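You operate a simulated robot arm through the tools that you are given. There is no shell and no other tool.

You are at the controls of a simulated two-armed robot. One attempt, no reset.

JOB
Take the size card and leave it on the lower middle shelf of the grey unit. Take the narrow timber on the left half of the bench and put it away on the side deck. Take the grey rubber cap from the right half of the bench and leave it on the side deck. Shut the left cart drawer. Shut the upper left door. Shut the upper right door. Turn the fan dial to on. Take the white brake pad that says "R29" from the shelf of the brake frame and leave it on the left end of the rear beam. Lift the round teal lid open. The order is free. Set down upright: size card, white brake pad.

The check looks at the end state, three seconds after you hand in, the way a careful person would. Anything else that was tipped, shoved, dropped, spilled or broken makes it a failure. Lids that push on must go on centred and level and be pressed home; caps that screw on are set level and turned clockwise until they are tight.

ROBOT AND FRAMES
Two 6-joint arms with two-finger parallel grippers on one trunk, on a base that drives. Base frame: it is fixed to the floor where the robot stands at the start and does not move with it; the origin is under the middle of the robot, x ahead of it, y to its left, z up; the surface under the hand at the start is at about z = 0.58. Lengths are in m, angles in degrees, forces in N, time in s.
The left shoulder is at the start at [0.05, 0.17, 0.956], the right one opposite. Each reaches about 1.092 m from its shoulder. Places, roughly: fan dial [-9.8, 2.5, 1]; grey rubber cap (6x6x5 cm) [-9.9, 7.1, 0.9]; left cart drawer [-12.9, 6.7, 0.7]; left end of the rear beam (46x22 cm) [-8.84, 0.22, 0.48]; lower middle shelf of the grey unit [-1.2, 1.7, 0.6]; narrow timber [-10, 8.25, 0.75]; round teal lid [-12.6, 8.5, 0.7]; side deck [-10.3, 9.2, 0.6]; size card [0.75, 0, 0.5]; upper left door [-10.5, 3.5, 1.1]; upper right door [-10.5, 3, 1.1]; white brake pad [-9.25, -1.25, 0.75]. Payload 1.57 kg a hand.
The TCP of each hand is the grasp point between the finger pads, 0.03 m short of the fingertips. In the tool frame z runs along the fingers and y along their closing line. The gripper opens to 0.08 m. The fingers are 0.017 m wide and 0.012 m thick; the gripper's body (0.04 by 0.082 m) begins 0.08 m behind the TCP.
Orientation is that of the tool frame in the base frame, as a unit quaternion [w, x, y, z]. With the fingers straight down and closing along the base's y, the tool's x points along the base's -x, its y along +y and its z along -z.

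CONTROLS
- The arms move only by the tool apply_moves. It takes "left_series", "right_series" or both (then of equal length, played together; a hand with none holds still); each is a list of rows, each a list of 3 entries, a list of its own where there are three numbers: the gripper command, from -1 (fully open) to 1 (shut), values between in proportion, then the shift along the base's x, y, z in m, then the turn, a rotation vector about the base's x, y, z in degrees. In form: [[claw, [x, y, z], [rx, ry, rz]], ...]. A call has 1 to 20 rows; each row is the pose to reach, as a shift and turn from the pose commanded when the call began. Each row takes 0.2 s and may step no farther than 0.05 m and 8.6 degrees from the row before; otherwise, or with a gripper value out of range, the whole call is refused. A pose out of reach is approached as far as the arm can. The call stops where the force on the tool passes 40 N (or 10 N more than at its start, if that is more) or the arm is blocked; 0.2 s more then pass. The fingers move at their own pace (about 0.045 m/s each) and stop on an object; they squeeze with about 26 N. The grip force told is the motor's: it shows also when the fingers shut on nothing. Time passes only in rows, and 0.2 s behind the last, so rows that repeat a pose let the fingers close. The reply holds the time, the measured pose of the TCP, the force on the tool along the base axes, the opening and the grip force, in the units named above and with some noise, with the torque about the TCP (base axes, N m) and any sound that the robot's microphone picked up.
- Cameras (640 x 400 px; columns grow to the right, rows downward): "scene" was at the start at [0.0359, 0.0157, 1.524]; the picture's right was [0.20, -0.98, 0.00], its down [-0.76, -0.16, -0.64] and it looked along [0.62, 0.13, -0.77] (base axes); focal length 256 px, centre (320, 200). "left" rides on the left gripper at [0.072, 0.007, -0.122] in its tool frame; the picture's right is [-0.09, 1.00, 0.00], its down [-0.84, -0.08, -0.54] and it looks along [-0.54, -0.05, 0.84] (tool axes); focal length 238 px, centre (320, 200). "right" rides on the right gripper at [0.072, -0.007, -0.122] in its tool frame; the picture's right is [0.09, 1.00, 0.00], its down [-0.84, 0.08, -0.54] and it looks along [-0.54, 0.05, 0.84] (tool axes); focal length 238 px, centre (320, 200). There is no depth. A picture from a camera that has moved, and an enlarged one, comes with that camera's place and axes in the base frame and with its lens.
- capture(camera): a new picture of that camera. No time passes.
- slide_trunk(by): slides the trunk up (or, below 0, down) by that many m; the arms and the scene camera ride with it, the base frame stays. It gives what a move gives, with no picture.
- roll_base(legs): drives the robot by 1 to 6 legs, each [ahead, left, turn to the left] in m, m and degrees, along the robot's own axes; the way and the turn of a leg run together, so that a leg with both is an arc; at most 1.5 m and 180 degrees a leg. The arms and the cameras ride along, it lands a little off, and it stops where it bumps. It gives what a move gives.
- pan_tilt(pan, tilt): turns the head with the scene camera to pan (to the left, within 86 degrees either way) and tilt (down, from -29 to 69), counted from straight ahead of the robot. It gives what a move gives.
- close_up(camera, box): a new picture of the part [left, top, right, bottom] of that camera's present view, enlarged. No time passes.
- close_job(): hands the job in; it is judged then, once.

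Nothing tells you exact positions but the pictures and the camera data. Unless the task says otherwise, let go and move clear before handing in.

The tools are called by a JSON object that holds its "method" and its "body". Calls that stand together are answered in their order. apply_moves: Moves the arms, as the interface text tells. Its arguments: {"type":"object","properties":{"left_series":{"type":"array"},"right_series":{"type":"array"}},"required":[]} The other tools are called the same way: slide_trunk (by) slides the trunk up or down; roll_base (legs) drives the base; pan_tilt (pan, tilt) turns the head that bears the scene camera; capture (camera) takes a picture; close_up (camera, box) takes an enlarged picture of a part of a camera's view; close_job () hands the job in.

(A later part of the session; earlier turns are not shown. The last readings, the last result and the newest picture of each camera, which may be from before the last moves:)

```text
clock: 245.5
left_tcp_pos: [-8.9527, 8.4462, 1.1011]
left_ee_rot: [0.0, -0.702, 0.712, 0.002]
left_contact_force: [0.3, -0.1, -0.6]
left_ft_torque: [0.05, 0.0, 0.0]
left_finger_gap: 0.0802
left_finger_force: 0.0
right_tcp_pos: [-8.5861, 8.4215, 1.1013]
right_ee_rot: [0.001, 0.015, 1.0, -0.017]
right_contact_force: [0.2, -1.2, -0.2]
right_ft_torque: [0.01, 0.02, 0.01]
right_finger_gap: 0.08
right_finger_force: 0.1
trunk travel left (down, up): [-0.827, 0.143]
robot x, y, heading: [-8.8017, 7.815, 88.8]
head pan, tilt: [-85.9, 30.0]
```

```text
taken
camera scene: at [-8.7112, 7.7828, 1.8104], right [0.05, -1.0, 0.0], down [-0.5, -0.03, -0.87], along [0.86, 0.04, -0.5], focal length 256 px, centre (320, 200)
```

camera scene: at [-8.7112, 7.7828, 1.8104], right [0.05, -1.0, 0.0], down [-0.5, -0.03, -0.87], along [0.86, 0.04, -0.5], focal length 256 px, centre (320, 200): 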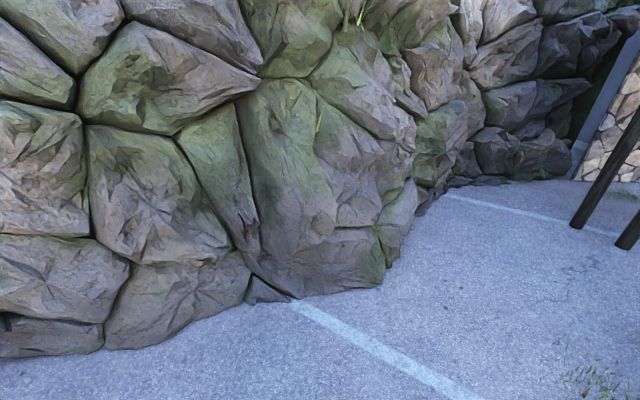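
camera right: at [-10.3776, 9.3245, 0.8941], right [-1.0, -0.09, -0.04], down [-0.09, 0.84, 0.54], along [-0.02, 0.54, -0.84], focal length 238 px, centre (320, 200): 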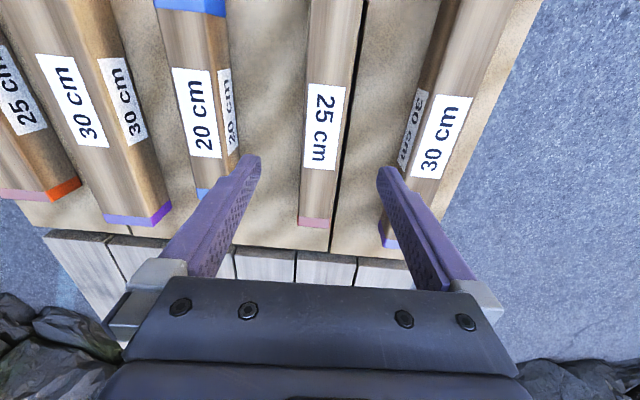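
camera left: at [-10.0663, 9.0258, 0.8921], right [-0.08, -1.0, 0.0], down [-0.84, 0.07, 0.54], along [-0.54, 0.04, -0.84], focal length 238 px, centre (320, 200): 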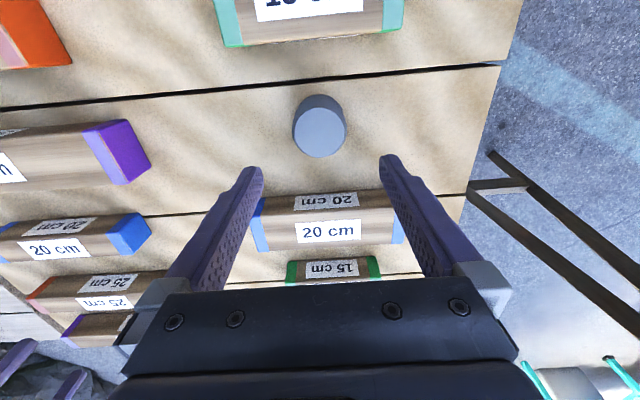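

The way back is clear. I'll correct the heading by a degree and continue reversing south.

{"method": "roll_base", "body": {"legs": [[0, 0, 1.2], [-1.2, 0, 0]]}}

{"method": "capture", "body": {"camera": "scene"}}

{"method": "pan_tilt", "body": {"pan": 86, "tilt": 40}}

{"method": "capture", "body": {"camera": "scene"}}

```text
clock: 252.0
left_tcp_pos: [-8.9663, 7.2306, 1.1018]
left_ee_rot: [0.0, 0.708, -0.706, -0.002]
left_contact_force: [0.2, 0.4, 0.3]
left_ft_torque: [-0.02, 0.0, -0.02]
left_finger_gap: 0.0799
left_finger_force: 0.1
right_tcp_pos: [-8.5988, 7.2094, 1.103]
right_ee_rot: [0.002, 0.006, 1.0, -0.018]
right_contact_force: [-0.4, -0.4, -0.4]
right_ft_torque: [0.02, 0.01, -0.02]
right_finger_gap: 0.08
right_finger_force: 0.1
trunk travel left (down, up): [-0.827, 0.143]
robot x, y, heading: [-8.803, 6.6039, 89.8]
head pan, tilt: [-85.9, 30.0]
```

```text
taken
camera scene: at [-8.7136, 6.5704, 1.8104], right [0.07, -1.0, 0.0], down [-0.5, -0.03, -0.87], along [0.86, 0.06, -0.5], focal length 256 px, centre (320, 200)
```

scene: 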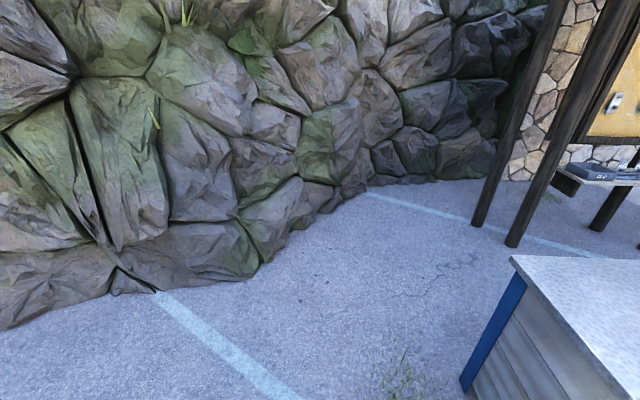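

```text
clock: 254.6
left_tcp_pos: [-8.9655, 7.2313, 1.1017]
left_ee_rot: [0.001, 0.708, -0.706, -0.001]
left_contact_force: [0.3, 0.3, 0.1]
left_ft_torque: [0.0, 0.02, -0.01]
left_finger_gap: 0.0799
left_finger_force: 0.2
right_tcp_pos: [-8.5978, 7.2102, 1.1019]
right_ee_rot: [0.002, 0.006, 1.0, -0.017]
right_contact_force: [0.9, 0.6, -0.3]
right_ft_torque: [-0.02, 0.0, 0.01]
right_finger_gap: 0.0799
right_finger_force: 0.0
trunk travel left (down, up): [-0.827, 0.143]
robot x, y, heading: [-8.8065, 6.6026, 89.7]
head pan, tilt: [85.9, 40.0]
```

```text
taken
camera scene: at [-8.8886, 6.5714, 1.7951], right [0.08, 1.0, 0.0], down [0.64, -0.05, -0.77], along [-0.76, 0.06, -0.64], focal length 256 px, centre (320, 200)
```

scene: 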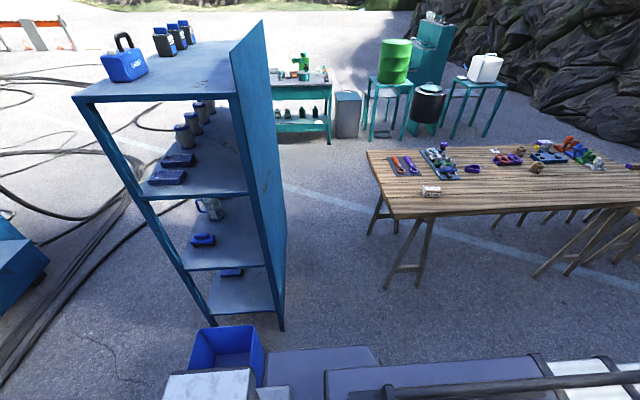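

There's room on both sides. I'll raise the trunk 10 cm for extra clearance over the chest and finish reversing to y of about 5.35.

{"method": "slide_trunk", "body": {"by": 0.1}}

{"method": "roll_base", "body": {"legs": [[-0.6, 0.04, 0], [-0.65, 0, 0]]}}

{"method": "capture", "body": {"camera": "scene"}}

```text
clock: 255.9
left_tcp_pos: [-8.965, 7.2321, 1.2022]
left_ee_rot: [0.0, 0.708, -0.707, -0.002]
left_contact_force: [-0.5, 0.0, 0.7]
left_ft_torque: [0.01, 0.0, -0.02]
left_finger_gap: 0.0799
left_finger_force: 0.1
right_tcp_pos: [-8.5978, 7.2101, 1.2012]
right_ee_rot: [0.002, 0.007, 1.0, -0.017]
right_contact_force: [-0.6, -0.6, -0.2]
right_ft_torque: [-0.01, -0.01, -0.02]
right_finger_gap: 0.0799
right_finger_force: 0.1
trunk travel left (down, up): [-0.927, 0.043]
robot x, y, heading: [-8.8031, 6.6028, 89.5]
head pan, tilt: [85.9, 40.0]
```

```text
clock: 262.5
left_tcp_pos: [-9.0145, 5.9818, 1.2001]
left_ee_rot: [0.0, -0.701, 0.713, 0.002]
left_contact_force: [0.2, -0.3, 0.6]
left_ft_torque: [-0.01, 0.0, -0.01]
left_finger_gap: 0.0801
left_finger_force: 0.1
right_tcp_pos: [-8.6473, 5.9553, 1.2017]
right_ee_rot: [0.001, 0.015, 1.0, -0.018]
right_contact_force: [0.5, -0.6, 0.0]
right_ft_torque: [0.02, 0.02, 0.01]
right_finger_gap: 0.0799
right_finger_force: 0.1
trunk travel left (down, up): [-0.927, 0.043]
robot x, y, heading: [-8.8631, 5.3552, 88.8]
head pan, tilt: [85.9, 40.0]
```

```text
taken
camera scene: at [-8.9503, 5.3208, 1.8951], right [0.09, 1.0, 0.0], down [0.64, -0.06, -0.77], along [-0.76, 0.07, -0.64], focal length 256 px, centre (320, 200)
```

scene: 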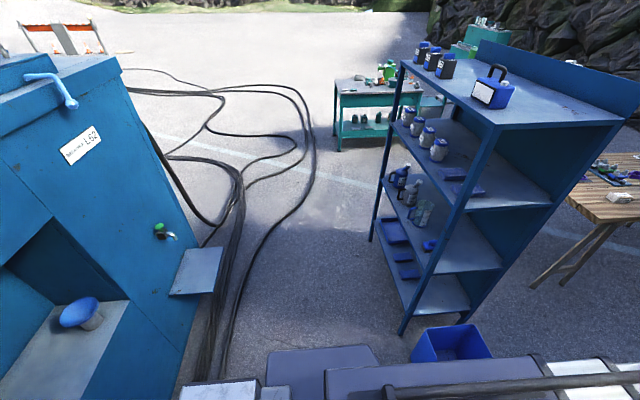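

The corridor between the container (with a ledge reaching y of about 4.98) and the rack (face at y of about 5.97) is about 1 m wide. I'll turn west and go through along y = 5.48.

{"method": "roll_base", "body": {"legs": [[0, 0, 91.2], [0.5, -0.12, 0]]}}

{"method": "pan_tilt", "body": {"pan": 0, "tilt": 35}}

{"method": "capture", "body": {"camera": "scene"}}

```text
clock: 269.5
left_tcp_pos: [-9.9964, 5.2634, 1.2007]
left_ee_rot: [0.001, 1.0, 0.023, -0.001]
left_contact_force: [0.0, 0.3, -0.1]
left_ft_torque: [0.02, -0.02, -0.02]
left_finger_gap: 0.0798
left_finger_force: 0.0
right_tcp_pos: [-9.9894, 5.6331, 1.2005]
right_ee_rot: [-0.013, 0.718, -0.696, 0.01]
right_contact_force: [-0.1, -0.4, 0.6]
right_ft_torque: [0.02, 0.02, 0.03]
right_finger_gap: 0.0798
right_finger_force: 0.0
trunk travel left (down, up): [-0.927, 0.043]
robot x, y, heading: [-9.3759, 5.4521, -177.9]
head pan, tilt: [85.9, 40.0]
```

```text
clock: 271.1
left_tcp_pos: [-9.9952, 5.2637, 1.2029]
left_ee_rot: [0.001, 1.0, 0.023, -0.001]
left_contact_force: [0.2, 0.8, 0.5]
left_ft_torque: [0.01, -0.01, -0.02]
left_finger_gap: 0.0801
left_finger_force: 0.1
right_tcp_pos: [-9.9907, 5.633, 1.202]
right_ee_rot: [-0.014, 0.718, -0.695, 0.011]
right_contact_force: [0.9, 0.4, 0.4]
right_ft_torque: [-0.01, 0.0, -0.01]
right_finger_gap: 0.0798
right_finger_force: 0.1
trunk travel left (down, up): [-0.927, 0.043]
robot x, y, heading: [-9.3766, 5.451, -177.7]
head pan, tilt: [0.0, 35.0]
```

```text
taken
camera scene: at [-9.4234, 5.4506, 1.9026], right [-0.04, 1.0, 0.0], down [0.57, 0.02, -0.82], along [-0.82, -0.03, -0.57], focal length 256 px, centre (320, 200)
```

scene: 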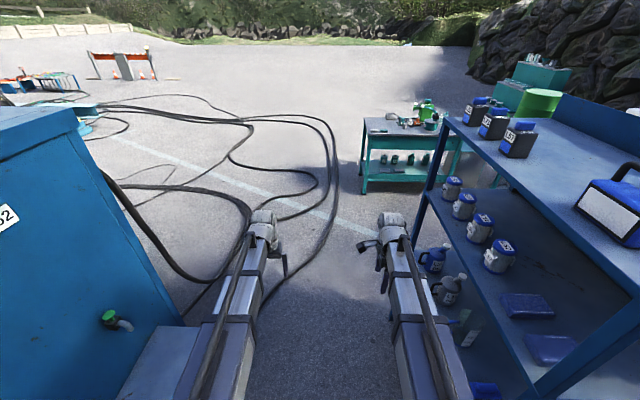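

Heading is off by 2.3 degrees, so I'll correct it, go forward along y = 5.42, then arc right around the rack's corner, keeping north of the cables.

{"method": "roll_base", "body": {"legs": [[0, 0, -2.3], [0.97, 0.03, 0]]}}

{"method": "roll_base", "body": {"legs": [[0.45, 0, -45]]}}

{"method": "capture", "body": {"camera": "scene"}}

```text
clock: 276.8
left_tcp_pos: [-11.0234, 5.2594, 1.2011]
left_ee_rot: [0.001, 1.0, 0.003, -0.001]
left_contact_force: [0.4, -0.4, 0.0]
left_ft_torque: [0.0, -0.03, -0.01]
left_finger_gap: 0.08
left_finger_force: 0.2
right_tcp_pos: [-11.0037, 5.6283, 1.2016]
right_ee_rot: [0.014, -0.704, 0.71, -0.011]
right_contact_force: [0.1, 0.1, -0.7]
right_ft_torque: [-0.03, -0.01, 0.0]
right_finger_gap: 0.0798
right_finger_force: 0.0
trunk travel left (down, up): [-0.927, 0.043]
robot x, y, heading: [-10.3977, 5.4231, 180.3]
head pan, tilt: [0.0, 35.0]
```

```text
clock: 279.6
left_tcp_pos: [-11.3621, 5.9307, 1.201]
left_ee_rot: [0.001, 0.922, -0.386, -0.001]
left_contact_force: [0.6, 0.5, 0.2]
left_ft_torque: [0.03, 0.04, 0.05]
left_finger_gap: 0.0799
left_finger_force: 0.0
right_tcp_pos: [-11.086, 6.1729, 1.2015]
right_ee_rot: [0.009, -0.374, 0.927, -0.015]
right_contact_force: [-0.9, 1.0, -0.5]
right_ft_torque: [-0.03, -0.01, -0.01]
right_finger_gap: 0.08
right_finger_force: 0.0
trunk travel left (down, up): [-0.927, 0.043]
robot x, y, heading: [-10.8108, 5.5939, 134.4]
head pan, tilt: [0.0, 35.0]
```

```text
taken
camera scene: at [-10.8409, 5.6317, 1.9026], right [0.72, 0.7, 0.0], down [0.4, -0.41, -0.82], along [-0.57, 0.59, -0.57], focal length 256 px, centre (320, 200)
```

scene: 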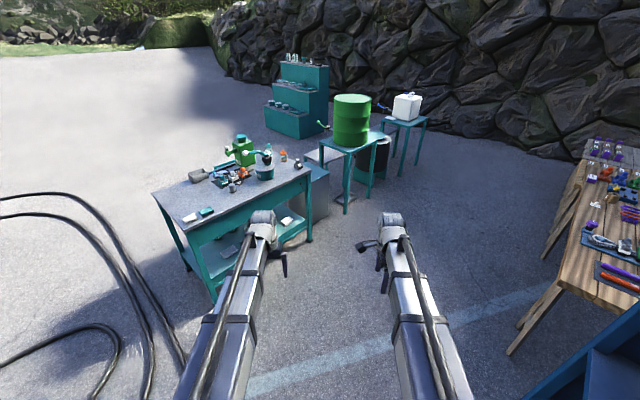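

The cart spans about x -12.95..-12.26, y 5.96..6.97, and its drawers must face west. Cables block the south side, so I'll go north along the corridor at x = -11.4 and pass the barrel on the way.

{"method": "roll_base", "body": {"legs": [[0.82, 0, 0], [0, 0, -44.4], [1.2, 0, 0], [1.1, 0, 0]]}}

{"method": "pan_tilt", "body": {"pan": 86, "tilt": 40}}

{"method": "capture", "body": {"camera": "scene"}}

{"method": "close_up", "body": {"camera": "scene", "box": [240, 60, 440, 260]}}

```text
clock: 296.7
left_tcp_pos: [-11.4509, 9.0614, 1.2023]
left_ee_rot: [0.0, -0.695, 0.719, 0.001]
left_contact_force: [0.2, 0.6, 0.4]
left_ft_torque: [-0.01, -0.01, -0.01]
left_finger_gap: 0.0799
left_finger_force: 0.0
right_tcp_pos: [-11.0828, 9.027, 1.2013]
right_ee_rot: [0.001, 0.024, 1.0, -0.018]
right_contact_force: [-0.9, -0.2, 0.1]
right_ft_torque: [-0.02, -0.04, -0.04]
right_finger_gap: 0.0799
right_finger_force: 0.1
trunk travel left (down, up): [-0.927, 0.043]
robot x, y, heading: [-11.313, 8.4299, 87.8]
head pan, tilt: [0.0, 35.0]
```

```text
clock: 298.3
left_tcp_pos: [-11.4498, 9.0605, 1.2011]
left_ee_rot: [-0.001, -0.695, 0.719, 0.002]
left_contact_force: [0.0, -0.7, -0.4]
left_ft_torque: [0.01, 0.01, 0.0]
left_finger_gap: 0.08
left_finger_force: 0.1
right_tcp_pos: [-11.0837, 9.0268, 1.2018]
right_ee_rot: [0.002, 0.024, 1.0, -0.017]
right_contact_force: [-0.3, 0.7, 0.6]
right_ft_torque: [0.0, 0.0, 0.01]
right_finger_gap: 0.0799
right_finger_force: 0.0
trunk travel left (down, up): [-0.927, 0.043]
robot x, y, heading: [-11.3152, 8.4299, 87.7]
head pan, tilt: [85.9, 40.0]
```

```text
taken
camera scene: at [-11.397, 8.3988, 1.8951], right [0.11, 0.99, 0.0], down [0.64, -0.07, -0.77], along [-0.76, 0.09, -0.64], focal length 256 px, centre (320, 200)
```

scene: 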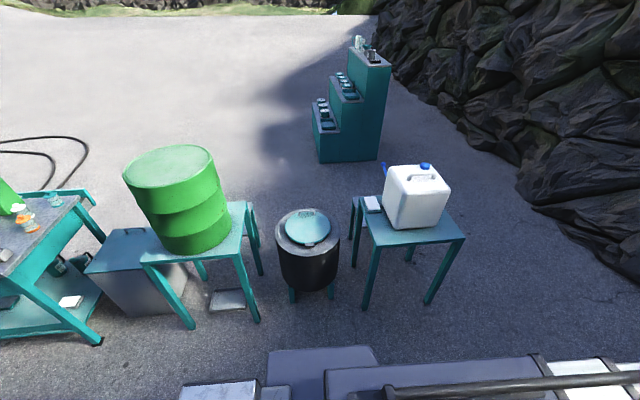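

```text
2.00 times, centred on (340, 160) of scene
camera zoom: at [-11.397, 8.3988, 1.8951], right [0.11, 0.99, 0.0], down [0.64, -0.07, -0.77], along [-0.76, 0.09, -0.64], focal length 513 px, centre (280, 280)
```

zoom: 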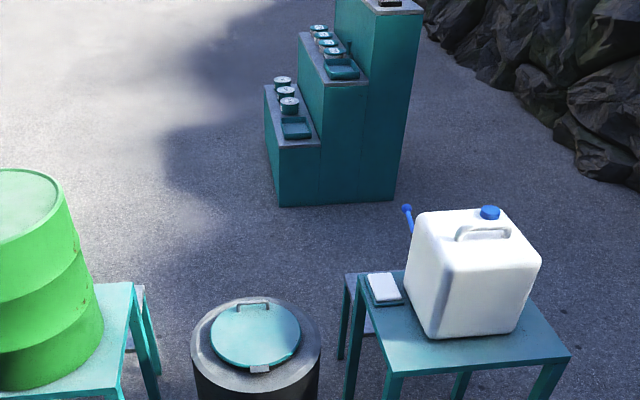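

The teal lid's bracket (hinge) is on the near (east) side and its handle on the far (west) side. I can open it from here: grip the bar handle and swing it up toward me. Turning to face west.

{"method": "roll_base", "body": {"legs": [[0, 0, 92.2]]}}

{"method": "pan_tilt", "body": {"pan": 0, "tilt": 35}}

{"method": "capture", "body": {"camera": "scene"}}

{"method": "close_up", "body": {"camera": "scene", "box": [270, 130, 390, 240]}}

```text
clock: 302.7
left_tcp_pos: [-11.9317, 8.2453, 1.2022]
left_ee_rot: [0.001, 1.0, 0.019, -0.001]
left_contact_force: [0.6, -0.8, -0.2]
left_ft_torque: [0.0, 0.0, -0.01]
left_finger_gap: 0.0799
left_finger_force: 0.0
right_tcp_pos: [-11.9238, 8.6136, 1.2027]
right_ee_rot: [-0.014, 0.716, -0.698, 0.01]
right_contact_force: [-0.9, -0.7, 0.6]
right_ft_torque: [0.05, 0.04, 0.01]
right_finger_gap: 0.0801
right_finger_force: 0.1
trunk travel left (down, up): [-0.927, 0.043]
robot x, y, heading: [-11.314, 8.4284, -178.4]
head pan, tilt: [85.9, 40.0]
```

```text
clock: 304.3
left_tcp_pos: [-11.9308, 8.2446, 1.2021]
left_ee_rot: [0.0, 1.0, 0.019, -0.001]
left_contact_force: [0.2, 0.7, -1.1]
left_ft_torque: [-0.01, 0.0, 0.01]
left_finger_gap: 0.0799
left_finger_force: 0.1
right_tcp_pos: [-11.9246, 8.6138, 1.2019]
right_ee_rot: [-0.013, 0.716, -0.697, 0.011]
right_contact_force: [-0.2, -0.1, -0.4]
right_ft_torque: [0.02, 0.0, -0.04]
right_finger_gap: 0.0798
right_finger_force: 0.0
trunk travel left (down, up): [-0.927, 0.043]
robot x, y, heading: [-11.3163, 8.4268, -178.3]
head pan, tilt: [0.0, 35.0]
```

```text
taken
camera scene: at [-11.359, 8.4276, 1.9026], right [-0.03, 1.0, 0.0], down [0.57, 0.02, -0.82], along [-0.82, -0.03, -0.57], focal length 256 px, centre (320, 200)
```

scene: 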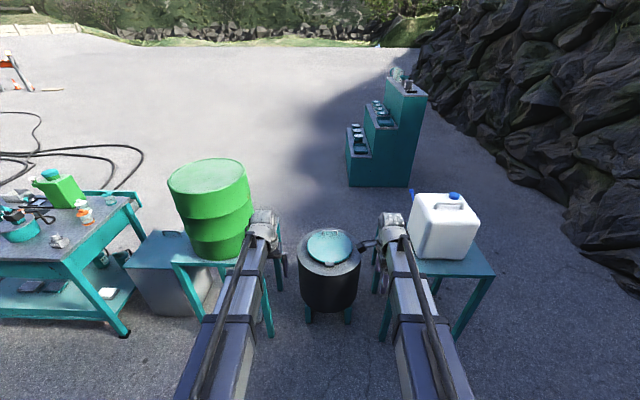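

```text
3.64 times, centred on (330, 185) of scene
camera zoom: at [-11.359, 8.4276, 1.9026], right [-0.03, 1.0, 0.0], down [0.57, 0.02, -0.82], along [-0.82, -0.03, -0.57], focal length 932 px, centre (284, 254)
```

zoom: 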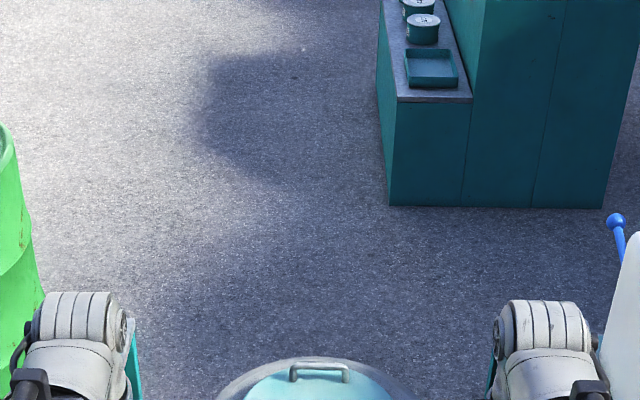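

{"method": "close_up", "body": {"camera": "scene", "box": [280, 215, 380, 330]}}

```text
3.48 times, centred on (330, 272) of scene
camera zoom: at [-11.359, 8.4276, 1.9026], right [-0.03, 1.0, 0.0], down [0.57, 0.02, -0.82], along [-0.82, -0.03, -0.57], focal length 892 px, centre (285, -52)
```

zoom: 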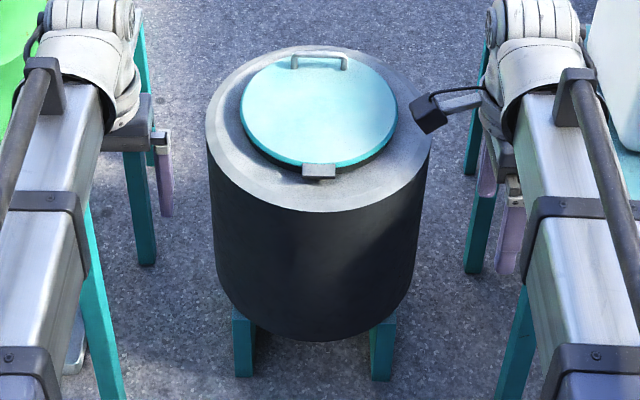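

Hinge at about x = -12.39, handle bar at about x = -12.63, y of about 8.455, lid at z of about 0.715. I'll swing the left arm out of the way to the south and bring the right hand to the middle before moving in.

{"method": "apply_moves", "body": {"left_series": [[-1, [0.011, -0.0345, 0], [0, 0, 0]], [-1, [0.0207, -0.0801, 0], [0, 0, 0]], [-1, [0.0342, -0.1243, 0], [0, 0, 0]], [-1, [0.0513, -0.1669, 0], [0, 0, 0]], [-1, [0.0717, -0.2076, 0], [0, 0, 0]], [-1, [0.0953, -0.2462, 0], [0, 0, 0]], [-1, [0.1219, -0.2824, 0], [0, 0, 0]], [-1, [0.1512, -0.316, 0], [0, 0, 0]], [-1, [0.183, -0.3467, 0], [0, 0, 0]], [-1, [0.2171, -0.3744, 0], [0, 0, 0]], [-1, [0.253, -0.399, 0], [0, 0, 0]], [-1, [0.2907, -0.4203, 0], [0, 0, 0]], [-1, [0.3296, -0.4382, 0], [0, 0, 0]], [-1, [0.3697, -0.4526, 0], [0, 0, 0]], [-1, [0.4105, -0.4635, 0], [0, 0, 0]], [-1, [0.4517, -0.4709, 0], [0, 0, 0]], [-1, [0.4931, -0.4747, 0], [0, 0, 0]]], "right_series": [[-1, [0, -0.04, 0], [0, 0, 0]], [-1, [0, -0.08, 0], [0, 0, 0]], [-1, [0, -0.12, 0], [0, 0, 0]], [-1, [0, -0.16, 0], [0, 0, 0]], [-1, [0, -0.16, 0], [0, 0, 0]], [-1, [0, -0.16, 0], [0, 0, 0]], [-1, [0, -0.16, 0], [0, 0, 0]], [-1, [0, -0.16, 0], [0, 0, 0]], [-1, [0, -0.16, 0], [0, 0, 0]], [-1, [0, -0.16, 0], [0, 0, 0]], [-1, [0, -0.16, 0], [0, 0, 0]], [-1, [0, -0.16, 0], [0, 0, 0]], [-1, [0, -0.16, 0], [0, 0, 0]], [-1, [0, -0.16, 0], [0, 0, 0]], [-1, [0, -0.16, 0], [0, 0, 0]], [-1, [0, -0.16, 0], [0, 0, 0]], [-1, [0, -0.16, 0], [0, 0, 0]]]}}

{"method": "roll_base", "body": {"legs": [[0, 0, -1.7], [0.44, -0.02, 0]]}}

{"method": "pan_tilt", "body": {"pan": 0, "tilt": 50}}

{"method": "capture", "body": {"camera": "scene"}}

{"method": "capture", "body": {"camera": "right"}}

```text
clock: 307.9
left_tcp_pos: [-11.4386, 7.7717, 1.2028]
left_ee_rot: [0.002, 1.0, 0.018, -0.002]
left_contact_force: [0.6, -0.5, -0.4]
left_ft_torque: [-0.03, 0.0, 0.01]
left_finger_gap: 0.0801
left_finger_force: 0.1
left hand out of reach, approached as far as the arm can: row 8
right_tcp_pos: [-11.9245, 8.452, 1.2024]
right_ee_rot: [-0.013, 0.716, -0.698, 0.011]
right_contact_force: [-0.3, 0.2, 0.2]
right_ft_torque: [0.01, 0.02, 0.04]
right_finger_gap: 0.0799
right_finger_force: 0.0
right hand out of reach, approached as far as the arm can: row 3
trunk travel left (down, up): [-0.927, 0.043]
robot x, y, heading: [-11.3102, 8.4302, -178.2]
head pan, tilt: [0.0, 35.0]
```

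```text
clock: 310.9
left_tcp_pos: [-11.8961, 7.7898, 1.2012]
left_ee_rot: [0.001, 1.0, 0.011, 0.0]
left_contact_force: [0.2, 0.0, 0.1]
left_ft_torque: [0.01, 0.0, -0.03]
left_finger_gap: 0.0804
left_finger_force: 0.1
right_tcp_pos: [-12.3718, 8.4788, 1.202]
right_ee_rot: [-0.015, 0.71, -0.703, 0.011]
right_contact_force: [-0.4, -0.1, 0.1]
right_ft_torque: [-0.01, -0.03, 0.03]
right_finger_gap: 0.08
right_finger_force: 0.1
trunk travel left (down, up): [-0.927, 0.043]
robot x, y, heading: [-11.7588, 8.4473, -179.3]
head pan, tilt: [0.0, 35.0]
```

```text
clock: 311.7
left_tcp_pos: [-11.8953, 7.7913, 1.202]
left_ee_rot: [0.001, 1.0, 0.012, -0.001]
left_contact_force: [-0.2, 0.0, 0.0]
left_ft_torque: [0.02, -0.01, -0.04]
left_finger_gap: 0.08
left_finger_force: 0.1
right_tcp_pos: [-12.3714, 8.4784, 1.202]
right_ee_rot: [-0.014, 0.711, -0.703, 0.011]
right_contact_force: [-0.6, 0.6, -1.0]
right_ft_torque: [-0.02, 0.01, 0.0]
right_finger_gap: 0.0799
right_finger_force: 0.1
trunk travel left (down, up): [-0.927, 0.043]
robot x, y, heading: [-11.7577, 8.4466, -179.0]
head pan, tilt: [0.0, 50.0]
```

```text
taken
camera scene: at [-11.794, 8.445, 1.881], right [-0.02, 1.0, 0.0], down [0.77, 0.01, -0.64], along [-0.64, -0.01, -0.77], focal length 256 px, centre (320, 200)
```

scene: 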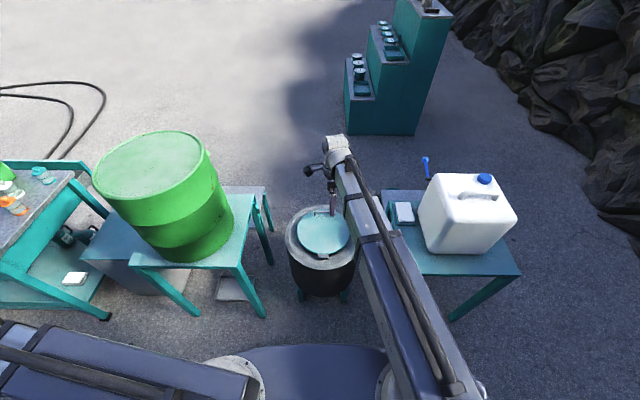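

```text
taken
camera right: at [-12.367, 8.4057, 1.3245], right [-0.99, -0.1, -0.04], down [-0.1, 0.83, 0.54], along [-0.03, 0.54, -0.84], focal length 238 px, centre (320, 200)
```

right: 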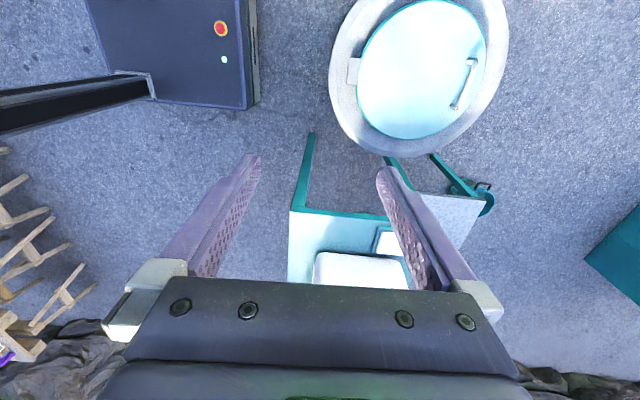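

The hand camera puts the handle bar near [-12.66, 8.445] at z of about 0.74. I'll edge forward 6 cm so the reach is comfortable, then bring the right hand above the handle.

{"method": "roll_base", "body": {"legs": [[0.06, 0, -0.9]]}}

{"method": "apply_moves", "body": {"right_series": [[-1, [-0.04, -0.006, 0], [0, 0, 0]], [-1, [-0.08, -0.012, 0], [0, 0, 0]], [-1, [-0.12, -0.02, 0], [0, 0, 0]], [-1, [-0.16, -0.025, 0], [0, 0, 0]], [-1, [-0.2, -0.032, 0], [0, 0, 0]]]}}

{"method": "capture", "body": {"camera": "right"}}

{"method": "capture", "body": {"camera": "scene"}}

```text
clock: 312.7
left_tcp_pos: [-11.969, 7.7915, 1.2008]
left_ee_rot: [0.002, 1.0, 0.003, 0.0]
left_contact_force: [-0.8, 0.0, -0.1]
left_ft_torque: [0.02, -0.07, 0.02]
left_finger_gap: 0.0799
left_finger_force: 0.0
right_tcp_pos: [-12.4331, 8.4879, 1.2012]
right_ee_rot: [0.014, -0.704, 0.71, -0.011]
right_contact_force: [-1.7, -0.5, -0.5]
right_ft_torque: [0.03, -0.01, -0.01]
right_finger_gap: 0.0803
right_finger_force: 0.1
trunk travel left (down, up): [-0.927, 0.043]
robot x, y, heading: [-11.8212, 8.4463, -180.0]
head pan, tilt: [0.0, 50.0]
```

```text
clock: 313.9
left_tcp_pos: [-11.9678, 7.7913, 1.2012]
left_ee_rot: [0.001, 1.0, 0.003, -0.001]
left_contact_force: [-0.2, -0.3, -1.0]
left_ft_torque: [-0.05, -0.02, 0.02]
left_finger_gap: 0.08
left_finger_force: 0.1
right_tcp_pos: [-12.6342, 8.4533, 1.2021]
right_ee_rot: [0.013, -0.705, 0.709, -0.012]
right_contact_force: [0.1, -0.6, 0.3]
right_ft_torque: [0.01, 0.0, -0.02]
right_finger_gap: 0.08
right_finger_force: 0.1
trunk travel left (down, up): [-0.927, 0.043]
robot x, y, heading: [-11.8195, 8.4428, -180.2]
head pan, tilt: [0.0, 50.0]
```

```text
taken
camera right: at [-12.6314, 8.381, 1.3239], right [-1.0, -0.09, -0.04], down [-0.09, 0.84, 0.54], along [-0.02, 0.54, -0.84], focal length 238 px, centre (320, 200)
```

right: 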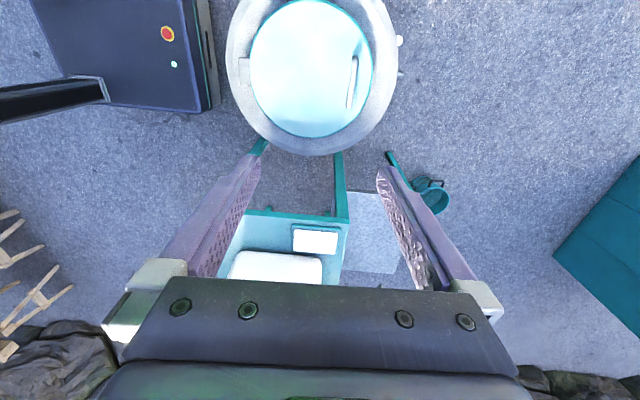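

```text
taken
camera scene: at [-11.8558, 8.4448, 1.8809], right [0.0, 1.0, 0.0], down [0.77, 0.0, -0.64], along [-0.64, 0.0, -0.77], focal length 256 px, centre (320, 200)
```

scene: 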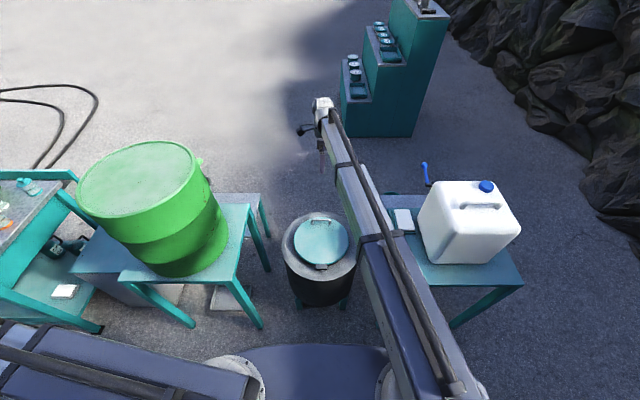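

Stereo from the two hand views puts the handle bar at about [-12.69, 8.441, 0.69] and the hinge at about [-12.43, 8.435, 0.664]. I'll level the hand, centre it over the bar and lower to just above.

{"method": "apply_moves", "body": {"right_series": [[-1, [-0.028, -0.006, 0], [0, 1, 0]], [-1, [-0.056, -0.013, 0], [0, 2, 0]]]}}

{"method": "slide_trunk", "body": {"by": -0.38}}

{"method": "capture", "body": {"camera": "right"}}

{"method": "capture", "body": {"camera": "scene"}}

```text
clock: 314.5
left_tcp_pos: [-11.9672, 7.7913, 1.2015]
left_ee_rot: [0.001, 1.0, 0.003, -0.001]
left_contact_force: [-0.3, 0.3, 0.6]
left_ft_torque: [-0.01, -0.01, 0.02]
left_finger_gap: 0.0801
left_finger_force: 0.0
right_tcp_pos: [-12.6881, 8.4429, 1.2013]
right_ee_rot: [0.001, -0.705, 0.709, 0.001]
right_contact_force: [0.5, 0.1, -0.4]
right_ft_torque: [0.0, -0.04, 0.02]
right_finger_gap: 0.0801
right_finger_force: 0.1
trunk travel left (down, up): [-0.927, 0.043]
robot x, y, heading: [-11.8191, 8.4469, -179.7]
head pan, tilt: [0.0, 50.0]
```

```text
clock: 318.1
left_tcp_pos: [-11.9674, 7.7919, 0.8232]
left_ee_rot: [0.002, 1.0, 0.003, -0.002]
left_contact_force: [0.2, -0.2, -0.1]
left_ft_torque: [0.02, 0.04, -0.01]
left_finger_gap: 0.08
left_finger_force: 0.0
right_tcp_pos: [-12.687, 8.4422, 0.8218]
right_ee_rot: [0.002, -0.705, 0.709, 0.001]
right_contact_force: [0.1, 0.1, -0.1]
right_ft_torque: [0.0, 0.0, -0.02]
right_finger_gap: 0.08
right_finger_force: 0.1
trunk travel left (down, up): [-0.547, 0.423]
robot x, y, heading: [-11.8203, 8.44, -180.1]
head pan, tilt: [0.0, 50.0]
```

```text
taken
camera right: at [-12.68, 8.3704, 0.9441], right [-1.0, -0.09, 0.0], down [-0.07, 0.84, 0.55], along [-0.05, 0.54, -0.84], focal length 238 px, centre (320, 200)
```

right: 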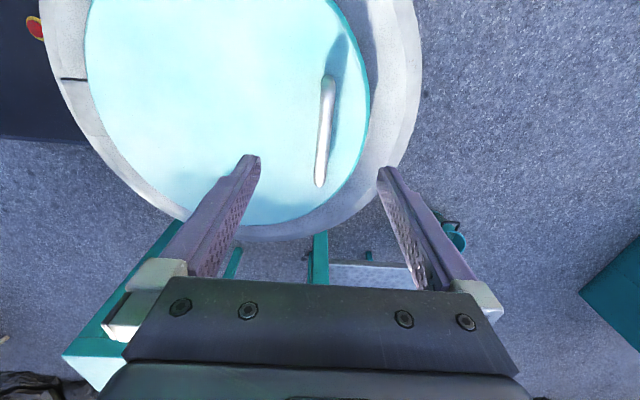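

```text
taken
camera scene: at [-11.8549, 8.4451, 1.5009], right [0.0, 1.0, 0.0], down [0.77, 0.0, -0.64], along [-0.64, 0.0, -0.77], focal length 256 px, centre (320, 200)
```

scene: 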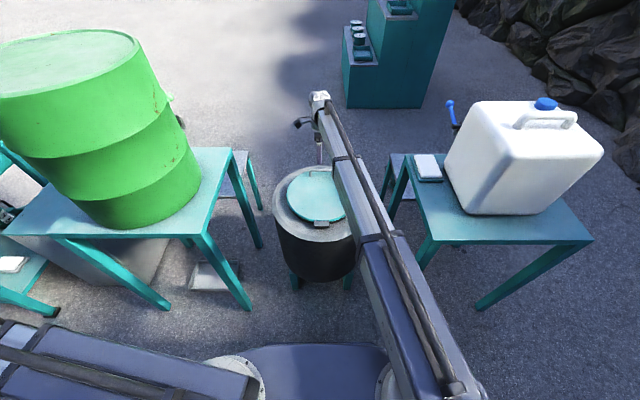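

The bar is centred between the fingers. Lowering in steps with force checks.

{"method": "slide_trunk", "body": {"by": -0.1}}

{"method": "capture", "body": {"camera": "right"}}

{"method": "slide_trunk", "body": {"by": -0.015}}

```text
clock: 319.5
left_tcp_pos: [-11.9669, 7.791, 0.7224]
left_ee_rot: [0.0, 1.0, 0.003, -0.001]
left_contact_force: [0.3, 0.1, 0.4]
left_ft_torque: [0.01, 0.04, -0.03]
left_finger_gap: 0.0799
left_finger_force: 0.1
right_tcp_pos: [-12.6859, 8.4437, 0.7215]
right_ee_rot: [0.002, -0.704, 0.71, 0.002]
right_contact_force: [-1.0, 0.1, -0.2]
right_ft_torque: [0.0, 0.02, 0.01]
right_finger_gap: 0.0799
right_finger_force: 0.1
trunk travel left (down, up): [-0.447, 0.523]
robot x, y, heading: [-11.8174, 8.4441, -180.0]
head pan, tilt: [0.0, 50.0]
```

```text
taken
camera right: at [-12.68, 8.3704, 0.8442], right [-1.0, -0.09, 0.0], down [-0.07, 0.84, 0.55], along [-0.05, 0.54, -0.84], focal length 238 px, centre (320, 200)
```

right: 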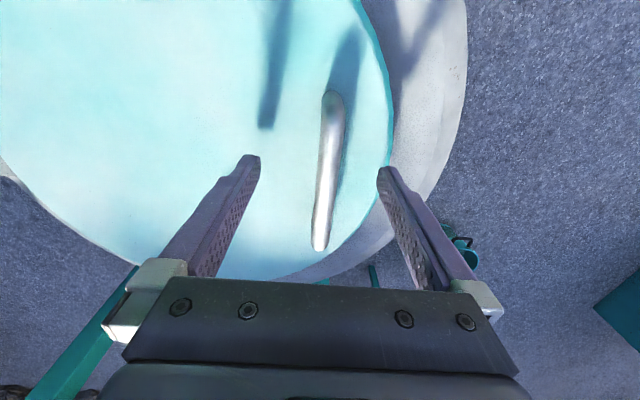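

```text
clock: 320.1
left_tcp_pos: [-11.9662, 7.7926, 0.7077]
left_ee_rot: [0.002, 1.0, 0.004, 0.0]
left_contact_force: [-0.2, 1.0, 0.1]
left_ft_torque: [0.03, 0.01, -0.01]
left_finger_gap: 0.08
left_finger_force: 0.1
right_tcp_pos: [-12.6871, 8.4429, 0.7068]
right_ee_rot: [0.001, -0.705, 0.71, 0.0]
right_contact_force: [0.8, -0.1, -1.0]
right_ft_torque: [-0.04, -0.03, 0.02]
right_finger_gap: 0.0798
right_finger_force: 0.1
trunk travel left (down, up): [-0.432, 0.538]
robot x, y, heading: [-11.8169, 8.4514, -180.1]
head pan, tilt: [0.0, 50.0]
```

{"method": "slide_trunk", "body": {"by": -0.008}}

{"method": "capture", "body": {"camera": "right"}}

{"method": "close_up", "body": {"camera": "scene", "box": [270, 80, 370, 260]}}

```text
clock: 320.6
left_tcp_pos: [-11.9656, 7.793, 0.7027]
left_ee_rot: [0.001, 1.0, 0.003, -0.002]
left_contact_force: [0.8, -0.8, 0.7]
left_ft_torque: [-0.01, 0.01, 0.01]
left_finger_gap: 0.0798
left_finger_force: 0.0
right_tcp_pos: [-12.6849, 8.4419, 0.7046]
right_ee_rot: [0.001, -0.705, 0.71, 0.001]
right_contact_force: [-1.2, -0.3, 39.2]
right_ft_torque: [-0.11, -1.43, -0.06]
right_finger_gap: 0.0765
right_finger_force: 0.1
trunk travel left (down, up): [-0.425, 0.545]
robot x, y, heading: [-11.8189, 8.448, -180.2]
head pan, tilt: [0.0, 50.0]
stopped: the force on the tool passed its limit at 49 N (the readings are from after the stop); the commanded pose is now the measured one
```

```text
taken
camera right: at [-12.6783, 8.3704, 0.8258], right [-1.0, -0.09, 0.0], down [-0.07, 0.84, 0.54], along [-0.05, 0.54, -0.84], focal length 238 px, centre (320, 200)
```

right: 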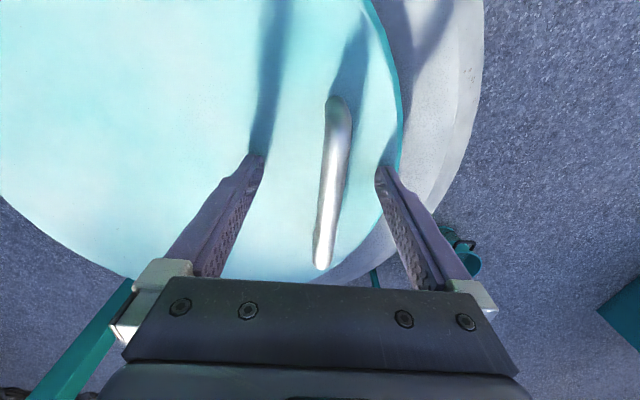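

```text
2.22 times, centred on (320, 170) of scene
camera zoom: at [-11.8516, 8.4451, 1.3803], right [0.0, 1.0, 0.0], down [0.76, 0.0, -0.64], along [-0.64, 0.0, -0.76], focal length 570 px, centre (320, 267)
```

zoom: 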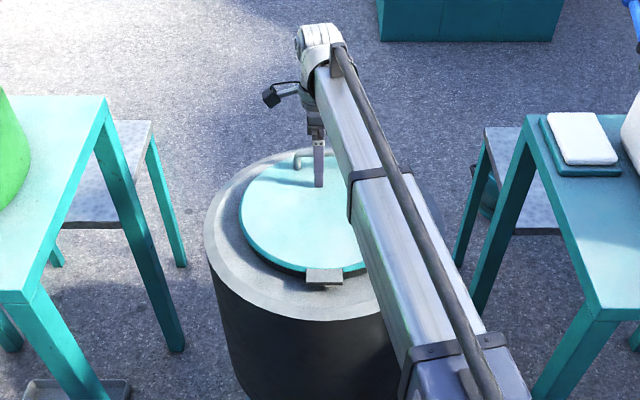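

Fingertips touch the lid at z of about 0.675. I'll back off 4 mm, shift 8 mm toward the bar, and close on it.

{"method": "slide_trunk", "body": {"by": 0.005}}

{"method": "apply_moves", "body": {"right_series": [[-1, [-0.008, 0.004, 0], [0, 0, 0]], [0, [-0.008, 0.004, 0], [0, 0, 0]], [1, [-0.008, 0.004, 0], [0, 0, 0]], [1, [-0.008, 0.004, 0], [0, 0, 0]], [1, [-0.008, 0.004, 0], [0, 0, 0]], [1, [-0.008, 0.004, 0], [0, 0, 0]], [1, [-0.008, 0.004, 0], [0, 0, 0]]]}}

{"method": "capture", "body": {"camera": "right"}}

```text
clock: 321.1
left_tcp_pos: [-11.9656, 7.792, 0.7046]
left_ee_rot: [0.001, 1.0, 0.002, -0.002]
left_contact_force: [0.4, 0.5, -0.7]
left_ft_torque: [-0.01, 0.02, -0.01]
left_finger_gap: 0.0801
left_finger_force: 0.1
right_tcp_pos: [-12.6876, 8.4438, 0.7054]
right_ee_rot: [0.002, -0.705, 0.709, 0.001]
right_contact_force: [0.1, -0.1, -0.2]
right_ft_torque: [-0.02, 0.0, 0.01]
right_finger_gap: 0.0801
right_finger_force: 0.0
trunk travel left (down, up): [-0.43, 0.54]
robot x, y, heading: [-11.8162, 8.4405, -180.1]
head pan, tilt: [0.0, 50.0]
```

```text
clock: 322.7
left_tcp_pos: [-11.9654, 7.7924, 0.705]
left_ee_rot: [0.001, 1.0, 0.002, -0.002]
left_contact_force: [0.1, -0.2, -0.4]
left_ft_torque: [-0.01, -0.01, 0.01]
left_finger_gap: 0.0797
left_finger_force: 0.0
right_tcp_pos: [-12.6907, 8.4468, 0.7074]
right_ee_rot: [0.004, -0.705, 0.709, -0.002]
right_contact_force: [33.4, 1.2, -8.3]
right_ft_torque: [-0.29, 0.24, 0.3]
right_finger_gap: 0.0138
right_finger_force: 30.8
trunk travel left (down, up): [-0.43, 0.54]
robot x, y, heading: [-11.8159, 8.4436, -180.0]
head pan, tilt: [0.0, 50.0]
```

```text
taken
camera right: at [-12.6849, 8.3744, 0.8285], right [-1.0, -0.09, -0.01], down [-0.08, 0.83, 0.54], along [-0.04, 0.54, -0.84], focal length 238 px, centre (320, 200)
```

right: 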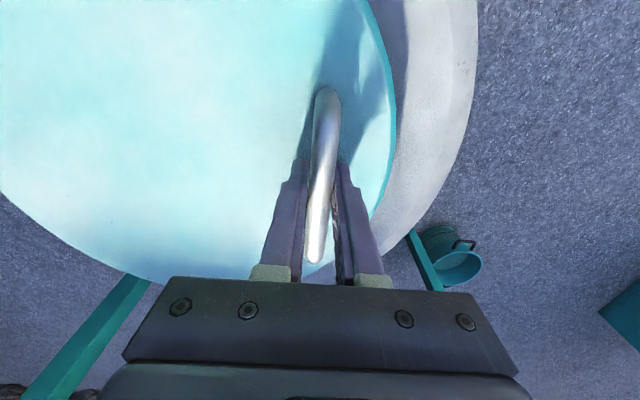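

The bar is gripped (14 mm) but with 33 N sideways load, so I'll ease 5 mm toward +x. Then I'll lift by pitching the hand forward, which raises the TCP along the lid's arc, in short segments with force checks.

{"method": "apply_moves", "body": {"right_series": [[1, [0.005, 0, 0], [0, 0, 0]], [1, [0.005, 0, 0], [0, 0, 0]]]}}

{"method": "slide_trunk", "body": {"by": 0.006}}

{"method": "capture", "body": {"camera": "right"}}

```text
clock: 323.3
left_tcp_pos: [-11.9669, 7.7924, 0.7051]
left_ee_rot: [0.001, 1.0, 0.004, -0.003]
left_contact_force: [-0.1, -0.4, -0.4]
left_ft_torque: [0.0, 0.01, 0.02]
left_finger_gap: 0.08
left_finger_force: 0.0
right_tcp_pos: [-12.6914, 8.4466, 0.7053]
right_ee_rot: [0.002, -0.704, 0.71, 0.0]
right_contact_force: [13.9, -0.2, -3.7]
right_ft_torque: [0.01, -0.11, 0.31]
right_finger_gap: 0.014
right_finger_force: 30.6
trunk travel left (down, up): [-0.43, 0.54]
robot x, y, heading: [-11.8228, 8.4424, -180.0]
head pan, tilt: [0.0, 50.0]
```

```text
clock: 323.9
left_tcp_pos: [-11.967, 7.7921, 0.7126]
left_ee_rot: [0.001, 1.0, 0.002, -0.001]
left_contact_force: [-0.7, 0.0, -0.4]
left_ft_torque: [0.01, 0.02, 0.01]
left_finger_gap: 0.0804
left_finger_force: 0.1
right_tcp_pos: [-12.6895, 8.4472, 0.7127]
right_ee_rot: [0.003, -0.705, 0.709, -0.001]
right_contact_force: [17.2, 0.2, -3.9]
right_ft_torque: [0.15, -0.07, 0.27]
right_finger_gap: 0.0135
right_finger_force: 29.9
trunk travel left (down, up): [-0.436, 0.534]
robot x, y, heading: [-11.8205, 8.4461, -180.0]
head pan, tilt: [0.0, 50.0]
```

```text
taken
camera right: at [-12.6832, 8.3744, 0.8342], right [-1.0, -0.09, 0.0], down [-0.07, 0.84, 0.55], along [-0.04, 0.54, -0.84], focal length 238 px, centre (320, 200)
```

right: 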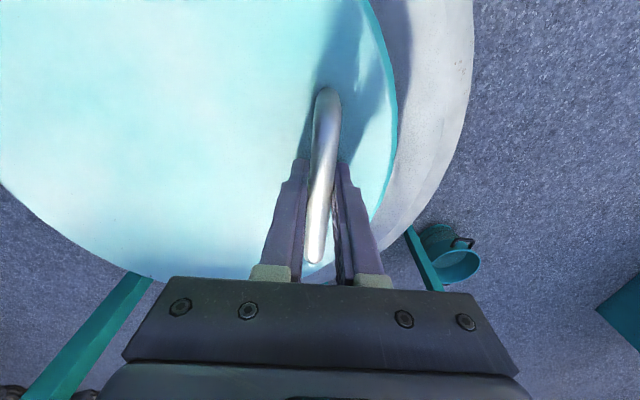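

The lid lifts with only about 4 N. Now I'll start the pitched arc: two small rows at a time, correcting for side force as I go.

{"method": "apply_moves", "body": {"right_series": [[1, [0.003, 0, 0], [0, 4, 0]], [1, [0.0039, 0, 0], [0, 8, 0]], [1, [0.005, 0, 0], [0, 12, 0]], [1, [0.0061, 0, 0], [0, 16, 0]]]}}

{"method": "capture", "body": {"camera": "right"}}

{"method": "close_up", "body": {"camera": "scene", "box": [250, 60, 390, 240]}}

```text
clock: 324.9
left_tcp_pos: [-11.968, 7.7922, 0.7114]
left_ee_rot: [0.001, 1.0, 0.003, -0.001]
left_contact_force: [0.6, 0.4, -0.6]
left_ft_torque: [0.01, 0.01, -0.01]
left_finger_gap: 0.0803
left_finger_force: 0.1
right_tcp_pos: [-12.689, 8.4473, 0.7192]
right_ee_rot: [-0.099, -0.698, 0.702, 0.1]
right_contact_force: [-31.9, -2.1, 7.6]
right_ft_torque: [-0.05, -0.48, 0.34]
right_finger_gap: 0.014
right_finger_force: 30.1
right hand out of reach, approached as far as the arm can: row 3, 4
trunk travel left (down, up): [-0.436, 0.534]
robot x, y, heading: [-11.8158, 8.4479, -180.2]
head pan, tilt: [0.0, 50.0]
```

```text
taken
camera right: at [-12.6485, 8.3745, 0.8349], right [-0.96, -0.09, 0.28], down [0.08, 0.84, 0.54], along [-0.28, 0.54, -0.79], focal length 238 px, centre (320, 200)
```

right: 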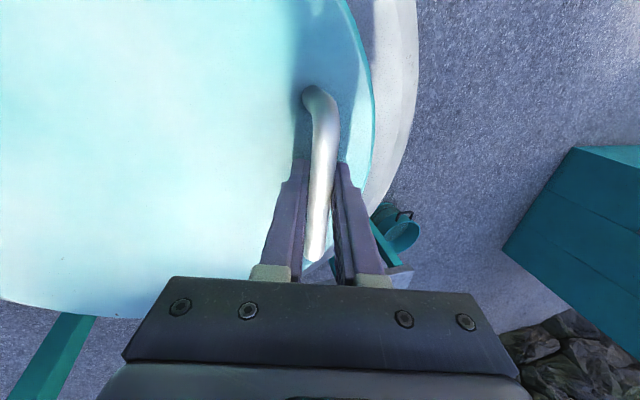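

```text
2.22 times, centred on (320, 150) of scene
camera zoom: at [-11.8571, 8.445, 1.3905], right [0.0, 1.0, 0.0], down [0.77, 0.0, -0.64], along [-0.64, 0.0, -0.77], focal length 570 px, centre (320, 311)
```

zoom: 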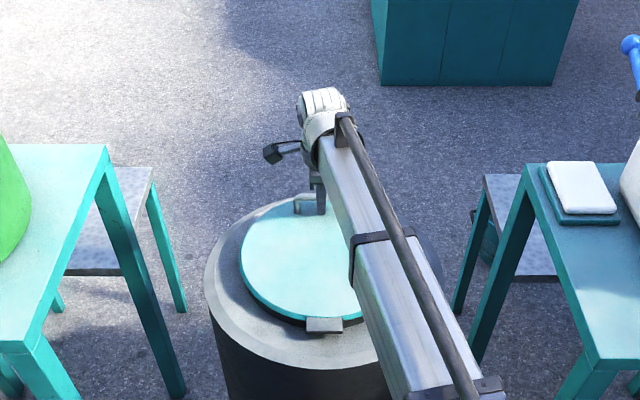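

Side force now points the other way, so my x shift ran ahead by about 5 mm. I'll correct and continue two rows.

{"method": "apply_moves", "body": {"right_series": [[1, [-0.004, 0, 0], [0, 4, 0]], [1, [-0.003, 0, 0], [0, 8, 0]], [1, [-0.001, 0, 0], [0, 12, 0]], [1, [0.0015, 0, 0], [0, 16, 0]]]}}

{"method": "capture", "body": {"camera": "right"}}

```text
clock: 325.9
left_tcp_pos: [-11.9668, 7.7926, 0.7113]
left_ee_rot: [0.001, 1.0, 0.002, -0.001]
left_contact_force: [0.0, 0.1, -0.7]
left_ft_torque: [0.01, 0.0, -0.03]
left_finger_gap: 0.0798
left_finger_force: 0.1
right_tcp_pos: [-12.6842, 8.4469, 0.7445]
right_ee_rot: [-0.193, -0.677, 0.683, 0.194]
right_contact_force: [-6.1, 3.8, 0.4]
right_ft_torque: [-0.15, -0.01, 0.49]
right_finger_gap: 0.0137
right_finger_force: 30.3
right hand out of reach, approached as far as the arm can: row 1, 2, 3, 4
trunk travel left (down, up): [-0.436, 0.534]
robot x, y, heading: [-11.8188, 8.4454, -180.0]
head pan, tilt: [0.0, 50.0]
```

```text
taken
camera right: at [-12.6129, 8.3745, 0.8448], right [-0.85, -0.08, 0.53], down [0.23, 0.83, 0.5], along [-0.48, 0.54, -0.69], focal length 238 px, centre (320, 200)
```

right: 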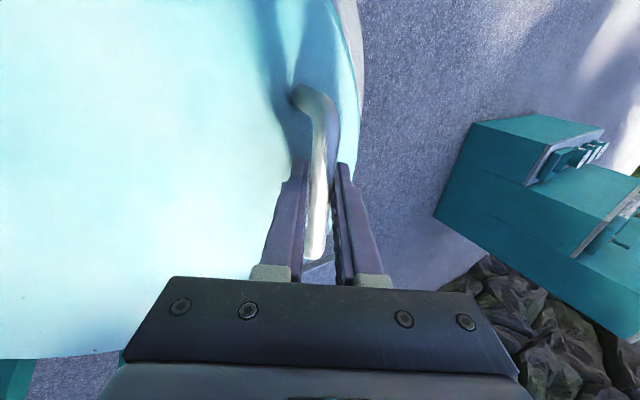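

Force is low now (6 N), with the lid rising properly. Continuing along the arc.

{"method": "apply_moves", "body": {"right_series": [[1, [0.002, 0, 0], [0, 4, 0]], [1, [0.005, 0, 0], [0, 8, 0]], [1, [0.0092, 0, 0], [0, 12, 0]], [1, [0.0142, 0, 0], [0, 16, 0]]]}}

{"method": "apply_moves", "body": {"right_series": [[1, [0.0062, 0, 0], [0, 4, 0]], [1, [0.0135, 0, 0], [0, 8, 0]]]}}

{"method": "capture", "body": {"camera": "right"}}

{"method": "capture", "body": {"camera": "scene"}}

```text
clock: 326.9
left_tcp_pos: [-11.9667, 7.7924, 0.7119]
left_ee_rot: [0.001, 1.0, 0.003, -0.001]
left_contact_force: [-0.5, -0.9, -0.3]
left_ft_torque: [0.01, 0.04, 0.01]
left_finger_gap: 0.08
left_finger_force: 0.0
right_tcp_pos: [-12.6675, 8.4468, 0.7829]
right_ee_rot: [-0.286, -0.644, 0.649, 0.287]
right_contact_force: [15.1, 1.0, -9.1]
right_ft_torque: [-0.07, -0.09, 0.66]
right_finger_gap: 0.0135
right_finger_force: 29.8
right hand out of reach, approached as far as the arm can: row 1, 2, 3, 4
trunk travel left (down, up): [-0.436, 0.534]
robot x, y, heading: [-11.8201, 8.446, -180.2]
head pan, tilt: [0.0, 50.0]
```

```text
clock: 327.5
left_tcp_pos: [-11.9658, 7.7918, 0.7115]
left_ee_rot: [0.0, 1.0, 0.004, -0.001]
left_contact_force: [-0.2, 0.0, 0.5]
left_ft_torque: [-0.03, 0.0, 0.03]
left_finger_gap: 0.0801
left_finger_force: 0.1
right_tcp_pos: [-12.6544, 8.4467, 0.807]
right_ee_rot: [-0.331, -0.623, 0.627, 0.331]
right_contact_force: [18.3, -3.7, -12.5]
right_ft_torque: [0.19, -0.07, 0.39]
right_finger_gap: 0.0138
right_finger_force: 30.3
right hand out of reach, approached as far as the arm can: row 1, 2
trunk travel left (down, up): [-0.436, 0.534]
robot x, y, heading: [-11.8184, 8.4432, -180.2]
head pan, tilt: [0.0, 50.0]
```

```text
taken
camera right: at [-12.5498, 8.3745, 0.8714], right [-0.56, -0.09, 0.82], down [0.41, 0.84, 0.37], along [-0.72, 0.54, -0.43], focal length 238 px, centre (320, 200)
```

right: 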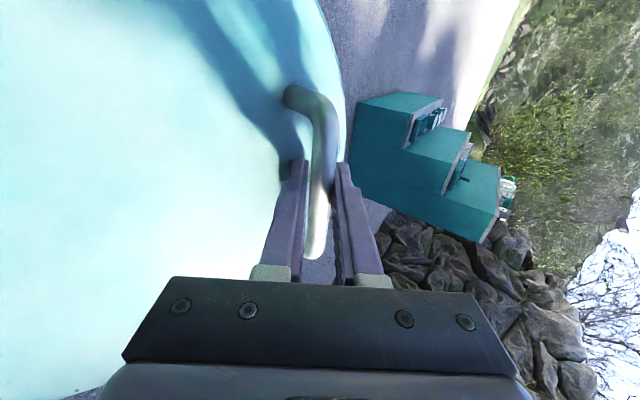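

```text
taken
camera scene: at [-11.8547, 8.4447, 1.3903], right [0.0, 1.0, 0.0], down [0.77, 0.0, -0.64], along [-0.64, 0.0, -0.77], focal length 256 px, centre (320, 200)
```

scene: 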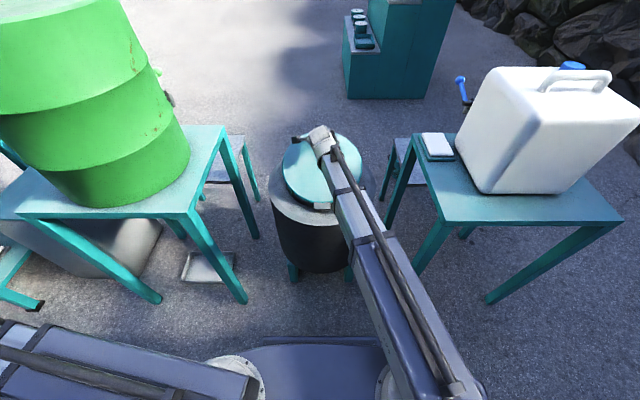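

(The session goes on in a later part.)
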